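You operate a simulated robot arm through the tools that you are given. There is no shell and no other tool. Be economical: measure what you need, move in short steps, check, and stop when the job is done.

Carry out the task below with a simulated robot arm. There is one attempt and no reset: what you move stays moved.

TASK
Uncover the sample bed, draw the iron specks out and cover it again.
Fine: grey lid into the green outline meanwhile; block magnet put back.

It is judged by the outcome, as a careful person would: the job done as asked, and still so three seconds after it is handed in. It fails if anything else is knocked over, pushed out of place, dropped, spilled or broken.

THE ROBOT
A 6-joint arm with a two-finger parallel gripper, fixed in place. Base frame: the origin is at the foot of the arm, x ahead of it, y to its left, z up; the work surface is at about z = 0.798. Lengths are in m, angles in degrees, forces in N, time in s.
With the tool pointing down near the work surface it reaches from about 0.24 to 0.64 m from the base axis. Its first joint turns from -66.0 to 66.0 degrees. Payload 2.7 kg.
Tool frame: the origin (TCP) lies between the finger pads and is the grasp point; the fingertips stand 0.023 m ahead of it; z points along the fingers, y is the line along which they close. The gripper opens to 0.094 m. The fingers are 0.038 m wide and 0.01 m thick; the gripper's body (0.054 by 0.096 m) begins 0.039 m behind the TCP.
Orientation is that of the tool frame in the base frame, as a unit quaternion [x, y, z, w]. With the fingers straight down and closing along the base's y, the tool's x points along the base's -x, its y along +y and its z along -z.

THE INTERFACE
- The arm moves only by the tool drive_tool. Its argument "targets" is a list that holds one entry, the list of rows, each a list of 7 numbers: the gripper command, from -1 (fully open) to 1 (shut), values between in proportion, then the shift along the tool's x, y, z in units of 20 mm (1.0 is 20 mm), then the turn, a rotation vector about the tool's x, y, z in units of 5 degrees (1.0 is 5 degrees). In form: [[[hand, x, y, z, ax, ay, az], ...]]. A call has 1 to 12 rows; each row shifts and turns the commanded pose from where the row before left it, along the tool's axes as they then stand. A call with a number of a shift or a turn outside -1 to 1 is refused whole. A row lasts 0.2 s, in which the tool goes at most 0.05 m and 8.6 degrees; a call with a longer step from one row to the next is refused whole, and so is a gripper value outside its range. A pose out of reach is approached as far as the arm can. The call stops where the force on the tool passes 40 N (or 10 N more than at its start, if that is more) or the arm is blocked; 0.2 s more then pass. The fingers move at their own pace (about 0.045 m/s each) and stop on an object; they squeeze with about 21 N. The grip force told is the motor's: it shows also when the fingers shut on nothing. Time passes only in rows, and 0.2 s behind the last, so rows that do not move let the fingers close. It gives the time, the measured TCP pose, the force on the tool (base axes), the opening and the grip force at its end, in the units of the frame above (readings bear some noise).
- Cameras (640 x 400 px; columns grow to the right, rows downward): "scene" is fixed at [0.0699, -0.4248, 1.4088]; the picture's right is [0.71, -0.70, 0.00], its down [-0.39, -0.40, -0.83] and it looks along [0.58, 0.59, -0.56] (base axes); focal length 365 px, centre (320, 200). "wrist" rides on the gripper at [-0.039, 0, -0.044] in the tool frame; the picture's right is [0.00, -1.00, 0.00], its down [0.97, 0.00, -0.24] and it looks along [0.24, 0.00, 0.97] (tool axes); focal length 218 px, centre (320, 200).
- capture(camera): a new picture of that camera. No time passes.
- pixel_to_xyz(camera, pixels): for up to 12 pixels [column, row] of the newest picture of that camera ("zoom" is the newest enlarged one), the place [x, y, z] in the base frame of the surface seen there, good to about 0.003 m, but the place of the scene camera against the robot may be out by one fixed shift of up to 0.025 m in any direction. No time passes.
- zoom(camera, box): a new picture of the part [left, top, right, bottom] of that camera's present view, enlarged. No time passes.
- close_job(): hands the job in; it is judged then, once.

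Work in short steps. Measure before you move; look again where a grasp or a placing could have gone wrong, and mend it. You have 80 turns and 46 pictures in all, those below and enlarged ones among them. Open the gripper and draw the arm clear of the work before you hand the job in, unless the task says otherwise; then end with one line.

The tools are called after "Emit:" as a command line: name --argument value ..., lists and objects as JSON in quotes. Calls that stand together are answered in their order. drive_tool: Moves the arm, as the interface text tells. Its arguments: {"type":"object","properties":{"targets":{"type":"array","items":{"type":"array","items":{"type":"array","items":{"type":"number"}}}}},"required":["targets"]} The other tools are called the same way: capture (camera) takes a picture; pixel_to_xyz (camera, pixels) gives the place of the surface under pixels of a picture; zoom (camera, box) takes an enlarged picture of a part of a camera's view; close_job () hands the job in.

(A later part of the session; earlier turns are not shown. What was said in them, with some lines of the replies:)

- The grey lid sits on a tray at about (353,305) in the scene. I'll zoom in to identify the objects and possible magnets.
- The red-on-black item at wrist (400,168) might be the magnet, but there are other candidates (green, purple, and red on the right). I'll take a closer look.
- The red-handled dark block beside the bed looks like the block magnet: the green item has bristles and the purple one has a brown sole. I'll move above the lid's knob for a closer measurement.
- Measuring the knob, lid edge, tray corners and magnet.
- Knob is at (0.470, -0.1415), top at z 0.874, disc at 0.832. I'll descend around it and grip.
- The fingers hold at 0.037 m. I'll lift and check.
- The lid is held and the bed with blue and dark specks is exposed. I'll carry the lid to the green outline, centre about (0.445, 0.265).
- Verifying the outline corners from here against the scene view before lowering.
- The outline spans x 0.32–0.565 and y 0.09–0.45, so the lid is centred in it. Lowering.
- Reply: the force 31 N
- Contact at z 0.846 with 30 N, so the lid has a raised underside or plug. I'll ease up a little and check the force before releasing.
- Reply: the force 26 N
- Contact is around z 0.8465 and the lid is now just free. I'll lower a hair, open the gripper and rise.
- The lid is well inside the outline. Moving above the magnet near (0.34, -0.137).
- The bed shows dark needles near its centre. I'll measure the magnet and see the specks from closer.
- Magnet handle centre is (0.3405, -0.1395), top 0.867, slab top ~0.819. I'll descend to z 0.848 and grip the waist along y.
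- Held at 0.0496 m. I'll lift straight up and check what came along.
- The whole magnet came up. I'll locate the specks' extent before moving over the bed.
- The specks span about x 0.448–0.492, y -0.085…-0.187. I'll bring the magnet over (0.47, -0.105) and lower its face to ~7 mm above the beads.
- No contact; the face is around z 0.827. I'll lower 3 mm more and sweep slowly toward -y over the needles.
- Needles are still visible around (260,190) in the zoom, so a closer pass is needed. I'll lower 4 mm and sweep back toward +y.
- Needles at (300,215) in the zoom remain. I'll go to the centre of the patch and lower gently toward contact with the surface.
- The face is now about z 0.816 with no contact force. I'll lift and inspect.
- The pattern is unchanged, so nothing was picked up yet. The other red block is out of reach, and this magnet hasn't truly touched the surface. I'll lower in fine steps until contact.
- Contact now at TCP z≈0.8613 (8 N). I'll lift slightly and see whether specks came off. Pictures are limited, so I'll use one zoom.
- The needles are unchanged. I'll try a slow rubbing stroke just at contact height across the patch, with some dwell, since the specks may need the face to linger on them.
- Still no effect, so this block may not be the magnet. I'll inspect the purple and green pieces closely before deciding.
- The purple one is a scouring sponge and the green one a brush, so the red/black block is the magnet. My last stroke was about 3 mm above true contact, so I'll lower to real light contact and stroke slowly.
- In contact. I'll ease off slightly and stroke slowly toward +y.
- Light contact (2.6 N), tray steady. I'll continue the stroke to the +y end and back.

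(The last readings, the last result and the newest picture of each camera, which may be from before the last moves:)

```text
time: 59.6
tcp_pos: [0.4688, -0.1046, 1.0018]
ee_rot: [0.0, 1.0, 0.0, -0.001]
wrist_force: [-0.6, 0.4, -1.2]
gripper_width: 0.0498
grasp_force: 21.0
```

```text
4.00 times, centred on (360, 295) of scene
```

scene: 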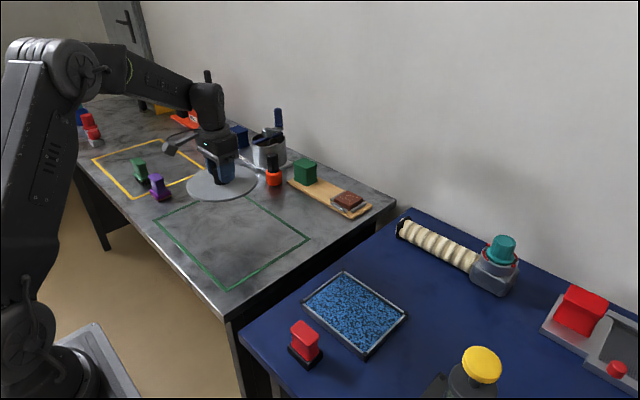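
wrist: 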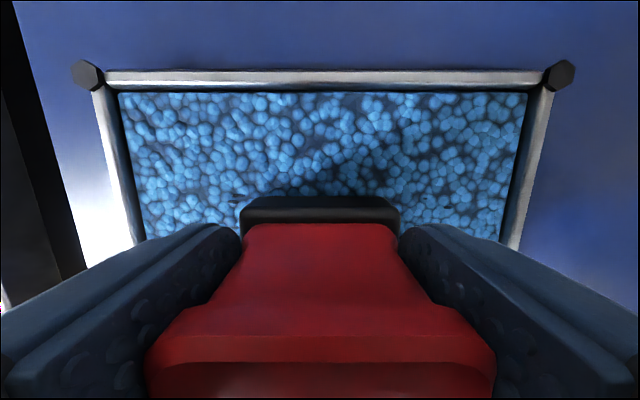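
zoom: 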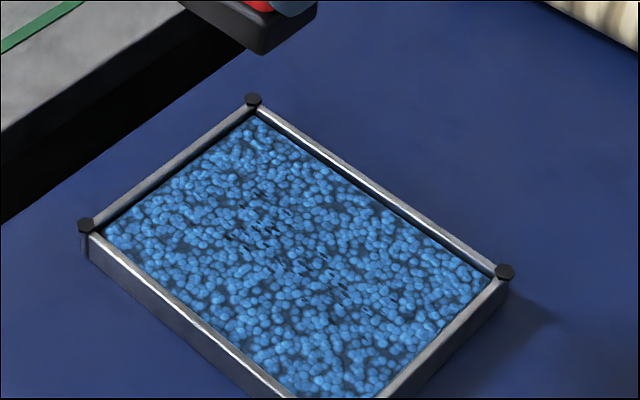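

Some needles look thinned out. I'll take the same close view as before for comparison.

Emit:
zoom --camera "scene" --box '[330, 280, 390, 330]'

```text
8.00 times, centred on (360, 305) of scene
```

zoom: 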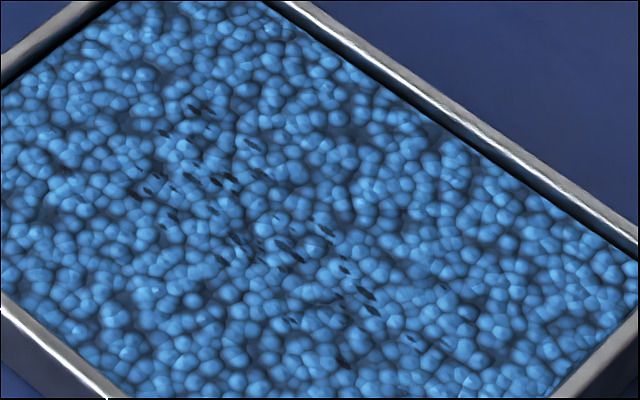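

Needles remain. At the right edge of the first wrist picture (638,165) there was something else beyond the jar, out of the scene view. I'll move back and right, still holding this block, to look there.

Emit:
drive_tool --targets '[[[1, 1, -1, -0.3, 0, 0, 0], [1, 1, -1, -0.3, 0, 0, 0], [1, 1, -1, -0.3, 0, 0, 0], [1, 1, -1, -0.3, 0, 0, 0], [1, 1, -1, -0.3, 0, 0, 0], [1, 1, -1, -0.3, 0, 0, 0], [1, 1, -1, -0.3, 0, 0, 0], [1, 1, -1, -0.3, 0, 0, 0], [1, 1, -1, -0.3, 0, 0, 0], [1, 0.5, -1, -0.3, 0, 0, 0], [1, 0, 0, 0, 0, 0, 0]]]'

Emit:
capture --camera "wrist"

```text
time: 62.0
tcp_pos: [0.278, -0.3027, 1.0633]
ee_rot: [0.0, 1.0, 0.0, 0.0]
wrist_force: [0.7, 1.1, -1.1]
gripper_width: 0.0498
grasp_force: 21.1
```

```text
8 pictures are left
```

wrist: 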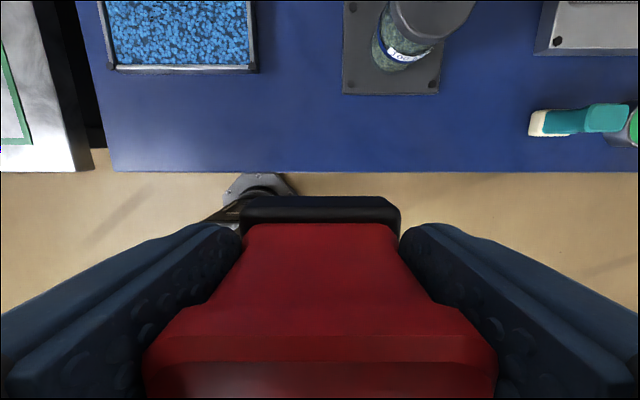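

There's a teal-handled pad and a green/grey item at the right edge (630,130). I'll move further right for a clear look.

Emit:
drive_tool --targets '[[[1, 0, -1, 0, 0, 0, 0], [1, 0, -1, 0, 0, 0, 0], [1, 0, -1, 0, 0, 0, 0], [1, 0, -1, 0, 0, 0, 0], [1, 0, -1, 0, 0, 0, 0], [1, 0, 0, 0, 0, 0, 0]]]'

Emit:
capture --camera "wrist"

```text
time: 63.4
tcp_pos: [0.2783, -0.4028, 1.0604]
ee_rot: [0.0, 1.0, -0.001, 0.0]
wrist_force: [-0.9, -0.5, -0.7]
gripper_width: 0.05
grasp_force: 21.3
```

```text
7 pictures are left
```

wrist: 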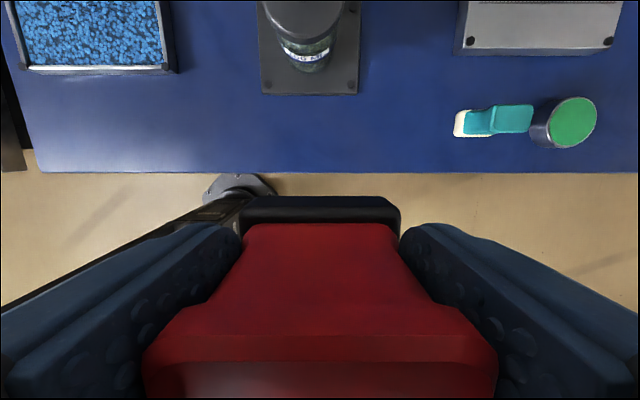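

Those are a felt pad and a can, so the red/black block must be the magnet. I'll return over the bed along the same path and do firmer (≈8 N), fuller strokes.

Emit:
drive_tool --targets '[[[1, 0, 1, 0, 0, 0, 0], [1, 0, 1, 0, 0, 0, 0], [1, 0, 1, 0, 0, 0, 0], [1, 0, 1, 0, 0, 0, 0], [1, 0, 1, 0, 0, 0, 0], [1, -0.5, 1, 0.3, 0, 0, 0], [1, -1, 1, 0.3, 0, 0, 0], [1, -1, 1, 0.3, 0, 0, 0], [1, -1, 1, 0.3, 0, 0, 0], [1, -1, 1, 0.3, 0, 0, 0], [1, -1, 1, 0.3, 0, 0, 0], [1, -1, 1, 0.3, 0, 0, 0]]]'

Emit:
drive_tool --targets '[[[1, -1, 1, 0.3, 0, 0, 0], [1, -1, 1, 0.3, 0, 0, 0], [1, -1, 1, 0.3, 0, 0, 0], [1, 0, 0, 1, 0, 0, 0], [1, 0, 0, 1, 0, 0, 0], [1, 0, 0, 1, 0, 0, 0], [1, 0, 0, 1, 0, 0, 0], [1, 0, 0, 1, 0, 0, 0], [1, 0, 0, 1, 0, 0, 0], [1, 0, 0, 0.7, 0, 0, 0], [1, 0, 0, 0.25, 0, 0, 0], [1, 0, 0, 0, 0, 0, 0]]]'

Emit:
drive_tool --targets '[[[1, 0, 0, 0.05, 0, 0, 0], [1, 0, 0, 0.025, 0, 0, 0], [1, 0, 0, 0, 0, 0, 0]]]'

```text
time: 66.0
tcp_pos: [0.4099, -0.161, 1.0237]
ee_rot: [0.0, 1.0, 0.0, -0.001]
wrist_force: [0.2, 0.7, -1.3]
gripper_width: 0.0498
grasp_force: 20.5
```

```text
time: 68.6
tcp_pos: [0.4698, -0.1036, 0.8622]
ee_rot: [0.0, 1.0, 0.0, 0.0]
wrist_force: [-0.3, -0.3, -1.4]
gripper_width: 0.0498
grasp_force: 21.1
```

```text
time: 69.4
tcp_pos: [0.4709, -0.1035, 0.8617]
ee_rot: [0.0, 1.0, 0.0, 0.001]
wrist_force: [-0.5, -0.8, 8.8]
gripper_width: 0.0497
grasp_force: 21.0
```

8.8 N contact. Stroking toward -y now.

Emit:
drive_tool --targets '[[[1, 0, -0.2, 0, 0, 0, 0], [1, 0, -0.3, 0, 0, 0, 0], [1, 0, -0.3, 0, 0, 0, 0], [1, 0, -0.3, 0, 0, 0, 0], [1, 0, -0.3, 0, 0, 0, 0], [1, 0, -0.3, 0, 0, 0, 0], [1, 0, -0.3, 0, 0, 0, 0], [1, 0, -0.3, 0, 0, 0, 0], [1, 0, -0.3, 0, 0, 0, 0], [1, 0, -0.3, 0, 0, 0, 0], [1, 0, -0.3, 0, 0, 0, 0], [1, 0, -0.3, 0, 0, 0, 0]]]'

Emit:
drive_tool --targets '[[[1, 0.5, 0, 0, 0, 0, 0], [1, 0, 0.35, 0, 0, 0, 0], [1, 0, 0.35, 0, 0, 0, 0], [1, 0, 0.35, 0, 0, 0, 0], [1, 0, 0.35, 0, 0, 0, 0], [1, 0, 0.35, 0, 0, 0, 0], [1, 0, 0.35, 0, 0, 0, 0], [1, 0, 0.35, 0, 0, 0, 0], [1, 0, 0.35, 0, 0, 0, 0], [1, 0, 0.35, 0, 0, 0, 0], [1, 0, 0.35, 0, 0, 0, 0], [1, 0, 0, 0, 0, 0, 0]]]'

Emit:
drive_tool --targets '[[[1, -0.5, 0, 0, 0, 0, 0], [1, -0.5, 0, 0, 0, 0, 0], [1, 0, -0.4, 0, 0, 0, 0], [1, 0, -0.4, 0, 0, 0, 0], [1, 0, -0.4, 0, 0, 0, 0], [1, 0, -0.4, 0, 0, 0, 0], [1, 0, -0.4, 0, 0, 0, 0], [1, 0, -0.4, 0, 0, 0, 0], [1, 0, -0.4, 0, 0, 0, 0], [1, 0, -0.4, 0, 0, 0, 0], [1, 0, -0.3, 0, 0, 0, 0], [1, 0, 0, 0, 0, 0, 0]]]'

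Emit:
zoom --camera "scene" --box '[290, 245, 430, 365]'

```text
time: 72.0
tcp_pos: [0.469, -0.174, 0.862]
ee_rot: [0.001, 1.0, 0.0, -0.001]
wrist_force: [-0.5, -0.7, -0.5]
gripper_width: 0.0496
grasp_force: 21.0
```

```text
time: 74.6
tcp_pos: [0.4598, -0.1048, 0.8603]
ee_rot: [0.0, 1.0, 0.0, 0.001]
wrist_force: [0.2, -2.6, 7.8]
gripper_width: 0.0501
grasp_force: 20.8
```

```text
time: 77.2
tcp_pos: [0.4785, -0.1737, 0.8605]
ee_rot: [0.0, 1.0, 0.0, 0.001]
wrist_force: [-0.5, 3.6, 11.1]
gripper_width: 0.0497
grasp_force: 21.2
```

```text
3.33 times, centred on (360, 305) of scene
```

zoom: 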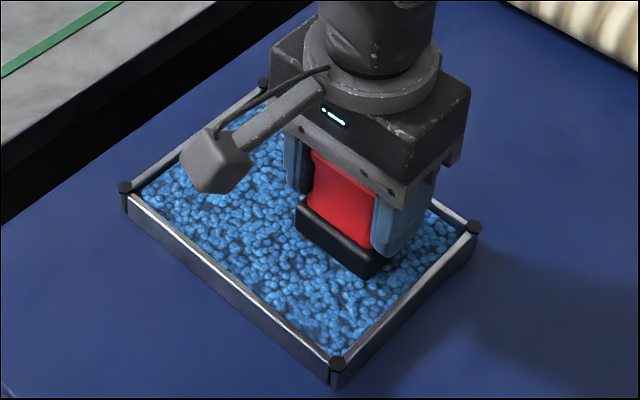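

The needles formerly at (260,190) are gone, so firm strokes work. I'll lift and check the whole bed.

Emit:
drive_tool --targets '[[[1, 0, 0, 0, 0, 0, 0], [1, 0, 0, -0.3, 0, 0, 0], [1, 0, 0, -0.7, 0, 0, 0], [1, 0, 0, -1, 0, 0, 0], [1, 0, 0, -1, 0, 0, 0], [1, 0, 0, -1, 0, 0, 0], [1, 0, 0, -1, 0, 0, 0], [1, 0, 0, -1, 0, 0, 0], [1, 0, 0, -1, 0, 0, 0], [1, 0, 0, 0, 0, 0, 0]]]'

Emit:
zoom --camera "scene" --box '[315, 258, 405, 345]'

```text
time: 79.4
tcp_pos: [0.478, -0.1727, 1.0015]
ee_rot: [0.001, 1.0, 0.0, 0.0]
wrist_force: [0.4, 0.1, -2.3]
gripper_width: 0.0497
grasp_force: 21.0
```

```text
4.60 times, centred on (360, 302) of scene
```

zoom: 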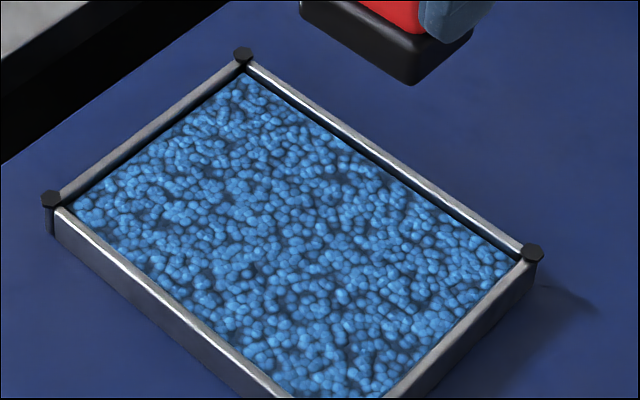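

The bed is clean and the tray is unmoved. Now I'll put the magnet back at its original spot (0.341, -0.140).

Emit:
drive_tool --targets '[[[1, 0.98, 0.24, 0, 0, 0, 0], [1, 0.98, 0.24, 0, 0, 0, 0], [1, 0.98, 0.24, 0, 0, 0, 0], [1, 0.98, 0.24, 0, 0, 0, 0], [1, 0.98, 0.24, 0, 0, 0, 0], [1, 0.98, 0.24, 0, 0, 0, 0], [1, 0.98, 0.24, 0, 0, 0, 0], [1, 0, 0, 0, 0, 0, 0]]]'

Emit:
drive_tool --targets '[[[1, 0, 0, 1, 0, 0, 0], [1, 0, 0, 1, 0, 0, 0], [1, 0, 0, 1, 0, 0, 0], [1, 0, 0, 1, 0, 0, 0], [1, 0, 0, 1, 0, 0, 0], [1, 0, 0, 1, 0, 0, 0], [1, 0, 0, 0.8, 0, 0, 0], [1, 0, 0, 0.4, 0, 0, 0], [1, 0, 0, 0.2, 0, 0, 0], [1, 0, 0, 0, 0, 0, 0]]]'

```text
time: 81.2
tcp_pos: [0.3428, -0.1408, 1.0023]
ee_rot: [0.0, 1.0, 0.0, -0.001]
wrist_force: [1.3, 0.1, -1.3]
gripper_width: 0.0498
grasp_force: 21.3
```

```text
time: 83.4
tcp_pos: [0.3414, -0.1391, 0.8523]
ee_rot: [0.0, 1.0, 0.0, 0.0]
wrist_force: [-0.8, 0.8, -0.9]
gripper_width: 0.0496
grasp_force: 21.1
```

Emit:
drive_tool --targets '[[[1, 0, 0, 0.1, 0, 0, 0], [1, 0, 0, 0.1, 0, 0, 0], [1, 0, 0, 0, 0, 0, 0]]]'

Emit:
drive_tool --targets '[[[1, 0, 0, 0.05, 0, 0, 0], [1, 0, 0, 0, 0, 0, 0]]]'

```text
time: 84.2
tcp_pos: [0.3413, -0.1391, 0.8487]
ee_rot: [0.0, 1.0, 0.0, 0.0]
wrist_force: [-0.9, 0.8, -0.7]
gripper_width: 0.0498
grasp_force: 21.4
```

```text
time: 84.8
tcp_pos: [0.3423, -0.1393, 0.8485]
ee_rot: [0.0, 1.0, 0.0, 0.0]
wrist_force: [-0.1, -0.1, -1.4]
gripper_width: 0.0498
grasp_force: 21.0
```

Emit:
drive_tool --targets '[[[1, 0, 0, 0.05, 0, 0, 0], [1, 0, 0, 0, 0, 0, 0]]]'

Emit:
drive_tool --targets '[[[1, 0, 0, 0.03, 0, 0, 0], [1, 0, 0, 0, 0, 0, 0]]]'

```text
time: 85.4
tcp_pos: [0.3414, -0.1391, 0.8468]
ee_rot: [0.0, 1.0, 0.0, 0.0]
wrist_force: [-0.4, -0.1, -0.3]
gripper_width: 0.0501
grasp_force: 20.7
```

```text
time: 86.0
tcp_pos: [0.3408, -0.1396, 0.8472]
ee_rot: [0.0, 1.0, 0.0, 0.0]
wrist_force: [0.1, 0.1, -1.3]
gripper_width: 0.0497
grasp_force: 21.0
```

Emit:
drive_tool --targets '[[[1, 0, 0, 0.04, 0, 0, 0], [1, 0, 0, 0, 0, 0, 0]]]'

Emit:
drive_tool --targets '[[[1, 0, 0, 0.03, 0, 0, 0], [1, 0, 0, 0, 0, 0, 0]]]'

```text
time: 86.6
tcp_pos: [0.3412, -0.1394, 0.8455]
ee_rot: [0.0, 1.0, 0.0, 0.0]
wrist_force: [-0.3, 0.5, -0.8]
gripper_width: 0.05
grasp_force: 20.7
```

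```text
time: 87.2
tcp_pos: [0.3411, -0.1404, 0.845]
ee_rot: [0.0, 1.0, 0.0, 0.0]
wrist_force: [-0.8, 0.4, -1.5]
gripper_width: 0.0499
grasp_force: 21.7
```

Emit:
drive_tool --targets '[[[1, 0, 0, 0.04, 0, 0, 0], [1, 0, 0, 0, 0, 0, 0]]]'

Emit:
drive_tool --targets '[[[1, 0, 0, 0.03, 0, 0, 0], [1, 0, 0, 0, 0, 0, 0]]]'

```text
time: 87.8
tcp_pos: [0.3423, -0.1399, 0.8449]
ee_rot: [0.0, 1.0, -0.001, 0.0]
wrist_force: [-6.3, 2.0, 15.9]
gripper_width: 0.0496
grasp_force: 20.7
```

```text
time: 88.5
tcp_pos: [0.3426, -0.1405, 0.845]
ee_rot: [0.0, 1.0, 0.0, 0.0]
wrist_force: [-1.9, 0.0, 4.4]
gripper_width: 0.0495
grasp_force: 21.4
stopped in row 2: the force on the tool passed its limit (the readings are from after the stop); the commanded pose is now the measured one
```

The magnet is seated with light contact. I'll open, wait, and rise straight up, then check.

Emit:
drive_tool --targets '[[[0.3, 0, 0, 0, 0, 0, 0], [-1, 0, 0, 0, 0, 0, 0], [-1, 0, 0, 0, 0, 0, 0], [-1, 0, 0, 0, 0, 0, 0], [-1, 0, 0, -0.4, 0, 0, 0], [-1, 0, 0, -0.7, 0, 0, 0], [-1, 0, 0, -1, 0, 0, 0], [-1, 0, 0, -1, 0, 0, 0], [-1, 0, 0, -1, 0, 0, 0], [-1, 0, 0, -1, 0, 0, 0], [-1, 0, 0, -1, 0, 0, 0], [-1, 0, 0, -1, 0, 0, 0]]]'

Emit:
capture --camera "wrist"

```text
time: 91.1
tcp_pos: [0.3407, -0.1408, 0.9868]
ee_rot: [0.0, 1.0, -0.001, 0.0]
wrist_force: [-0.7, 0.8, 0.3]
gripper_width: 0.0937
grasp_force: 0.0
```

```text
4 pictures are left
```

wrist: 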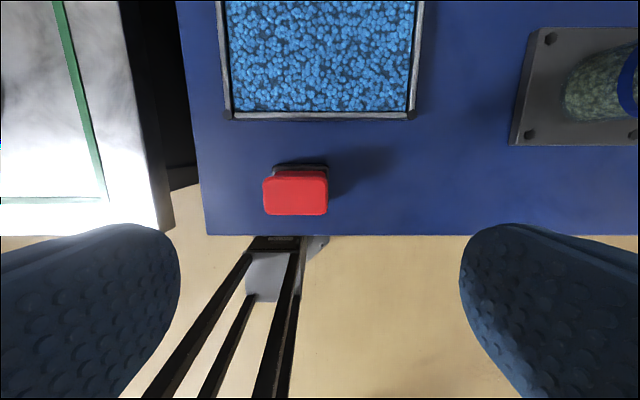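

The magnet sits about 29 px left of its original place; I'll measure it.

Emit:
pixel_to_xyz --camera "wrist" --pixels '[[295, 195], [264, 195], [327, 195], [295, 212], [230, 116], [413, 116], [278, 166], [326, 166], [300, 166]]'

```text
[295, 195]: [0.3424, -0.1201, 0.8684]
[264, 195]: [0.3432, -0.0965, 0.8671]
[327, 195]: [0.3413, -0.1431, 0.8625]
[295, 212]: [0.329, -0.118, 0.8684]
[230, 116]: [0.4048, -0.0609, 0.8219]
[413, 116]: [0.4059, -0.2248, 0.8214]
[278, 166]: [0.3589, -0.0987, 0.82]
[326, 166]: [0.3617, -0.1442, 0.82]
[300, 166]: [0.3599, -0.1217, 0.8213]
```

The magnet is displaced about 20 mm in +y, apparently dragged by a finger when opening. I'll regrip it at y -0.120, lift a little, and move it back.

Emit:
drive_tool --targets '[[[-1, 0, 1, 0.5, 0, 0, 0], [-1, 0, 0, 1, 0, 0, 0], [-1, 0, 0, 1, 0, 0, 0], [-1, 0, 0, 1, 0, 0, 0], [-1, 0, 0, 1, 0, 0, 0], [-1, 0, 0, 1, 0, 0, 0], [-1, 0, 0, 1, 0, 0, 0], [-1, 0, 0, 0.35, 0, 0, 0], [-1, 0, 0, 0, 0, 0, 0]]]'

Emit:
drive_tool --targets '[[[1, 0, 0, 0, 0, 0, 0], [1, 0, 0, 0, 0, 0, 0], [1, 0, 0, 0, 0, 0, 0], [1, 0, 0, 0, 0, 0, 0], [1, 0, 0, -0.25, 0, 0, 0], [1, 0, 0, -0.25, 0, 0, 0], [1, 0, -0.5, 0, 0, 0, 0], [1, 0, -0.5, 0, 0, 0, 0], [1, 0, 0, 0, 0, 0, 0], [1, 0, 0, 0.25, 0, 0, 0], [1, 0, 0, 0.2, 0, 0, 0], [1, 0, 0, 0, 0, 0, 0]]]'

```text
time: 93.1
tcp_pos: [0.3423, -0.1202, 0.8491]
ee_rot: [0.0, 1.0, 0.0, 0.0]
wrist_force: [0.6, -0.2, -0.5]
gripper_width: 0.0942
grasp_force: 0.0
```

```text
time: 95.7
tcp_pos: [0.342, -0.1411, 0.8483]
ee_rot: [0.0, 1.0, 0.0, 0.001]
wrist_force: [0.9, -0.4, -1.1]
gripper_width: 0.0499
grasp_force: 21.1
```

Back at y -0.141, about 1 mm above the table with no load. I'll lower the last fraction and open gradually.

Emit:
drive_tool --targets '[[[1, 0, 0, 0.03, 0, 0, 0], [0.1, 0, 0, 0, 0, 0, 0], [-0.08, 0, 0, 0, 0, 0, 0], [-0.12, 0, 0, 0, 0, 0, 0], [-0.16, 0, 0, 0, 0, 0, 0], [-0.2, 0, 0, 0, 0, 0, 0], [-0.25, 0, 0, 0, 0, 0, 0], [-0.3, 0, 0, 0, 0, 0, 0], [-0.35, 0, 0, 0, 0, 0, 0]]]'

Emit:
capture --camera "wrist"

```text
time: 97.7
tcp_pos: [0.3413, -0.1407, 0.8491]
ee_rot: [0.0, 1.0, 0.001, 0.0]
wrist_force: [-0.1, 0.2, 0.6]
gripper_width: 0.0635
grasp_force: 0.0
```

```text
3 pictures are left
```

wrist: 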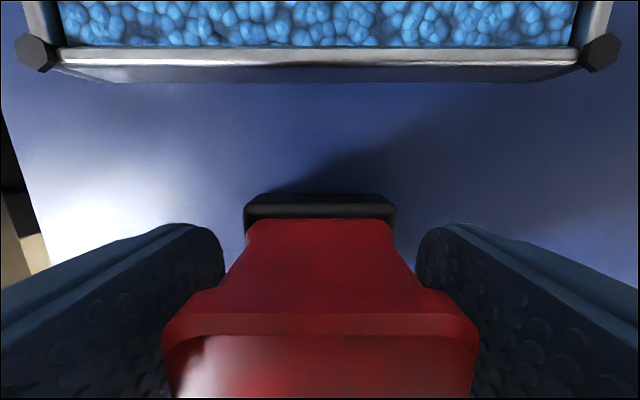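

The magnet is centred between the fingers and free. I'll rise straight up and return to the lid.

Emit:
drive_tool --targets '[[[-0.4, 0, 0, -0.3, 0, 0, 0], [-0.4, 0, 0, -0.7, 0, 0, 0], [-0.4, 0, 0, -1, 0, 0, 0], [-0.4, 0, 0, -1, 0, 0, 0], [-0.4, 0, 0, -1, 0, 0, 0], [-0.4, 0, 0, -1, 0, 0, 0], [-1, 0, 0, -1, 0, 0, 0], [-1, 0, 0, -1, 0, 0, 0], [-1, -0.3, 1, 0, 0, 0, 0], [-1, -0.3, 1, 0, 0, 0, 0], [-1, -0.3, 1, 0, 0, 0, 0], [-1, -0.3, 1, 0, 0, 0, 0]]]'

Emit:
drive_tool --targets '[[[-1, -0.3, 1, 0, 0, 0, 0], [-1, -0.3, 1, 0, 0, 0, 0], [-1, -0.3, 1, 0, 0, 0, 0], [-1, -0.3, 1, 0, 0, 0, 0], [-1, -0.3, 1, 0, 0, 0, 0], [-1, -0.3, 1, 0, 0, 0, 0], [-1, -0.3, 1, 0, 0, 0, 0], [-1, -0.3, 1, 0, 0, 0, 0], [-1, -0.3, 1, 0, 0, 0, 0], [-1, -0.3, 1, 0, 0, 0, 0], [-1, -0.3, 1, 0, 0, 0, 0], [-1, -0.3, 1, 0, 0, 0, 0]]]'

Emit:
drive_tool --targets '[[[-1, -0.3, 1, 0, 0, 0, 0], [-1, -0.15, 1, 0, 0, 0, 0], [-1, 0, 1, 0, 0, 0, 0], [-1, 0, 1, 0, 0, 0, 0], [-1, 0, 0, 0, 0, 0, 0]]]'

```text
time: 100.3
tcp_pos: [0.367, -0.0586, 0.9897]
ee_rot: [0.001, 1.0, 0.0, 0.0]
wrist_force: [0.5, -0.7, -0.3]
gripper_width: 0.0942
grasp_force: 0.2
```

```text
time: 102.9
tcp_pos: [0.4386, 0.181, 0.9894]
ee_rot: [-0.001, 1.0, 0.0, 0.0]
wrist_force: [0.4, 0.5, -0.7]
gripper_width: 0.0939
grasp_force: 0.1
```

```text
time: 104.1
tcp_pos: [0.4463, 0.2598, 0.9912]
ee_rot: [0.0, 1.0, 0.0, 0.0]
wrist_force: [0.6, 0.1, 0.1]
gripper_width: 0.0939
grasp_force: 0.1
```

Directly above the lid's knob (it was centred at column 321 after release). Descending to grip it.

Emit:
drive_tool --targets '[[[-1, 0, 0, 1, 0, 0, 0], [-1, 0, 0, 1, 0, 0, 0], [-1, 0, 0, 1, 0, 0, 0], [-1, 0, 0, 1, 0, 0, 0], [-1, 0, 0, 1, 0, 0, 0], [-1, 0, 0, 1, 0, 0, 0], [-1, 0, 0, 1, 0, 0, 0], [1, 0, 0, 0.1, 0, 0, 0], [1, 0, 0, 0, 0, 0, 0], [1, 0, 0, 0, 0, 0, 0], [1, 0, 0, 0, 0, 0, 0], [1, 0, 0, 0, 0, 0, 0]]]'

Emit:
drive_tool --targets '[[[1, 0, 0, 0, 0, 0, 0], [1, 0, 0, -0.5, 0, 0, 0], [1, 0, 0, -1, 0, 0, 0], [1, 0, 0, -1, 0, 0, 0], [1, 0, 0, -1, 0, 0, 0], [1, 0, 0, -1, 0, 0, 0], [1, 0, 0, -1, 0, 0, 0], [1, 0, 0, -1, 0, 0, 0], [1, 0, 0, -0.5, 0, 0, 0], [1, 0, 0, 0, 0, 0, 0]]]'

```text
time: 106.7
tcp_pos: [0.4461, 0.2607, 0.8483]
ee_rot: [0.001, 1.0, 0.0, 0.0]
wrist_force: [-0.2, 0.3, 0.3]
gripper_width: 0.0374
grasp_force: 21.1
```

```text
time: 108.9
tcp_pos: [0.4466, 0.2618, 0.9872]
ee_rot: [0.0, 1.0, 0.0, -0.001]
wrist_force: [-0.3, -0.3, -1.2]
gripper_width: 0.037
grasp_force: 21.4
```

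Lid gripped and lifted. Carrying it back to (0.470, -0.140).

Emit:
drive_tool --targets '[[[1, -0.06, -1, 0, 0, 0, 0], [1, -0.06, -1, 0, 0, 0, 0], [1, -0.06, -1, 0, 0, 0, 0], [1, -0.06, -1, 0, 0, 0, 0], [1, -0.06, -1, 0, 0, 0, 0], [1, -0.06, -1, 0, 0, 0, 0], [1, -0.06, -1, 0, 0, 0, 0], [1, -0.06, -1, 0, 0, 0, 0], [1, -0.06, -1, 0, 0, 0, 0], [1, -0.06, -1, 0, 0, 0, 0], [1, -0.06, -1, 0, 0, 0, 0], [1, -0.06, -1, 0, 0, 0, 0]]]'

Emit:
drive_tool --targets '[[[1, -0.06, -1, 0, 0, 0, 0], [1, -0.06, -1, 0, 0, 0, 0], [1, -0.06, -1, 0, 0, 0, 0], [1, -0.06, -1, 0, 0, 0, 0], [1, -0.06, -1, 0, 0, 0, 0], [1, -0.06, -1, 0, 0, 0, 0], [1, -0.06, -1, 0, 0, 0, 0], [1, -0.06, -1, 0, 0, 0, 0], [1, 0, 0, 0, 0, 0, 0], [1, 0, 0, 0, 0, 0, 0]]]'

```text
time: 111.5
tcp_pos: [0.4621, 0.0172, 0.9872]
ee_rot: [0.0, 1.0, 0.0, 0.0]
wrist_force: [0.8, 0.4, -1.8]
gripper_width: 0.037
grasp_force: 21.6
```

```text
time: 113.7
tcp_pos: [0.4712, -0.1426, 0.9869]
ee_rot: [0.0, 1.0, 0.0, 0.0]
wrist_force: [0.3, -0.3, -0.1]
gripper_width: 0.037
grasp_force: 21.4
```

Lowering toward the seat (expected TCP ≈0.864), with fine steps at the end.

Emit:
drive_tool --targets '[[[1, 0, 0.05, 1, 0, 0, 0], [1, 0, 0, 1, 0, 0, 0], [1, 0, 0, 1, 0, 0, 0], [1, 0, 0, 1, 0, 0, 0], [1, 0, 0, 1, 0, 0, 0], [1, 0, 0, 0.6, 0, 0, 0], [1, 0, 0, 0.3, 0, 0, 0], [1, 0, 0, 0, 0, 0, 0]]]'

Emit:
drive_tool --targets '[[[1, 0, 0, 0.1, 0, 0, 0], [1, 0, 0, 0, 0, 0, 0]]]'

```text
time: 115.5
tcp_pos: [0.4708, -0.1391, 0.8694]
ee_rot: [0.001, 1.0, 0.001, 0.0]
wrist_force: [0.0, 1.1, -0.5]
gripper_width: 0.0373
grasp_force: 20.7
```

```text
time: 116.1
tcp_pos: [0.47, -0.1399, 0.868]
ee_rot: [-0.001, 1.0, 0.0, 0.001]
wrist_force: [0.2, 0.0, -0.6]
gripper_width: 0.0373
grasp_force: 21.2
```

Emit:
drive_tool --targets '[[[1, 0, 0, 0.08, 0, 0, 0], [1, 0, 0, 0, 0, 0, 0]]]'

Emit:
drive_tool --targets '[[[1, 0, 0, 0.05, 0, 0, 0], [1, 0, 0, 0, 0, 0, 0]]]'

Emit:
drive_tool --targets '[[[1, 0, 0, 0.05, 0, 0, 0], [1, 0, 0, 0, 0, 0, 0]]]'

```text
time: 116.7
tcp_pos: [0.47, -0.1401, 0.8666]
ee_rot: [0.0, 1.0, 0.0, 0.0]
wrist_force: [0.5, 0.3, -0.7]
gripper_width: 0.0369
grasp_force: 21.0
```

```text
time: 117.3
tcp_pos: [0.4692, -0.14, 0.8651]
ee_rot: [0.0, 1.0, 0.0, 0.0]
wrist_force: [-1.8, 0.1, 3.5]
gripper_width: 0.0373
grasp_force: 20.6
```

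```text
time: 117.9
tcp_pos: [0.4707, -0.1409, 0.8655]
ee_rot: [0.001, 1.0, -0.001, 0.001]
wrist_force: [-4.8, 1.4, 16.2]
gripper_width: 0.0372
grasp_force: 20.6
```

Seated at about 0.865. I'll unload by 1 mm, open gradually, and rise.

Emit:
drive_tool --targets '[[[1, 0, 0, -0.06, 0, 0, 0], [0.3, 0, 0, 0, 0, 0, 0], [0.18, 0, 0, 0, 0, 0, 0], [0.14, 0, 0, 0, 0, 0, 0], [0.1, 0, 0, 0, 0, 0, 0], [0.05, 0, 0, 0, 0, 0, 0], [-0.1, 0, 0, 0, 0, 0, 0], [-0.3, 0, 0, 0, 0, 0, 0], [-0.5, 0, 0, 0, 0, 0, 0], [-0.5, 0, 0, -0.4, 0, 0, 0], [-0.5, 0, 0, -0.8, 0, 0, 0], [-0.5, 0, 0, -1, 0, 0, 0]]]'

Emit:
drive_tool --targets '[[[-1, 0, 0, -1, 0, 0, 0], [-1, 0, 0, -1, 0, 0, 0], [-1, 0, 0, -1, 0, 0, 0], [-1, 0, 0, -1, 0, 0, 0], [-1, 0, 0, -1, 0, 0, 0], [-1, 0, 0, 0, 0, 0, 0]]]'

Emit:
capture --camera "wrist"

```text
time: 120.5
tcp_pos: [0.4699, -0.1397, 0.9087]
ee_rot: [0.0, 1.0, -0.001, 0.0]
wrist_force: [1.0, 0.1, 0.2]
gripper_width: 0.0705
grasp_force: 0.0
```

```text
time: 121.9
tcp_pos: [0.4703, -0.1381, 1.0085]
ee_rot: [0.0, 1.0, 0.0, 0.0]
wrist_force: [0.7, -0.1, 0.6]
gripper_width: 0.0942
grasp_force: 0.1
```

```text
2 pictures are left
```

wrist: 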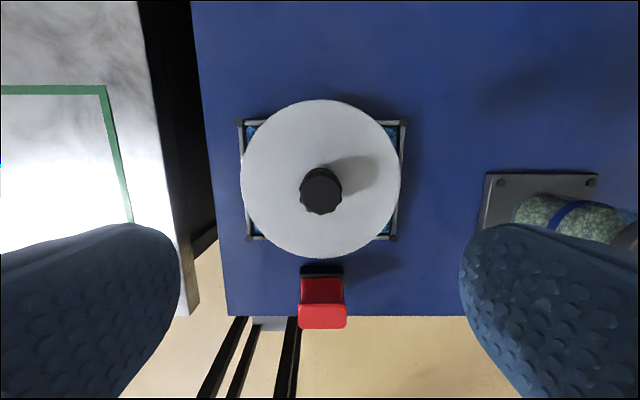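

Checking the lid's seat height and level, and the magnet's place.

Emit:
pixel_to_xyz --camera "wrist" --pixels '[[320, 193], [322, 104], [320, 250], [248, 178], [394, 178], [323, 316], [300, 316], [346, 316], [239, 122], [403, 122], [248, 238], [393, 238]]'

Emit:
capture --camera "scene"

```text
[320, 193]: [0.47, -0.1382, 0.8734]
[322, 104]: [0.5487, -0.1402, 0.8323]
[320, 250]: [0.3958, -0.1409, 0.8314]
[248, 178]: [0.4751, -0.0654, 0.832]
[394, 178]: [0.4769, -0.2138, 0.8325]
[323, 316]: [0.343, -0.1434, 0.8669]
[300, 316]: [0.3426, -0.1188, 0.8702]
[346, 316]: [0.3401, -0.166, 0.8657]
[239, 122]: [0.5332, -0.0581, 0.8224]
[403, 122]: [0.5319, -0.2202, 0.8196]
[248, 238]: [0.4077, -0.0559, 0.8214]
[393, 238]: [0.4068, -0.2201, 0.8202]
```

```text
1 pictures are left
```

scene: 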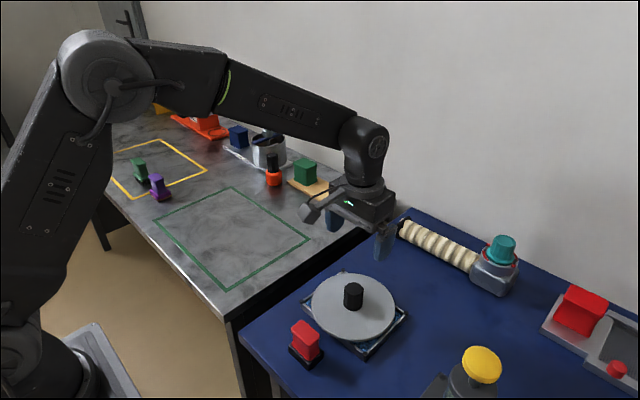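

The lid is level at z 0.832, the magnet and tray look as they did at the start, and the arm is clear with the gripper open. Handing in.

Emit:
close_job

```text
The job is handed in.
```

The iron specks are out of the sample bed and the grey lid is back on it, level, after sitting inside the green outline meanwhile. The block magnet is back within a few millimetres of its original spot; it shifted about 20 mm when first set down, so I regripped it and moved it back.
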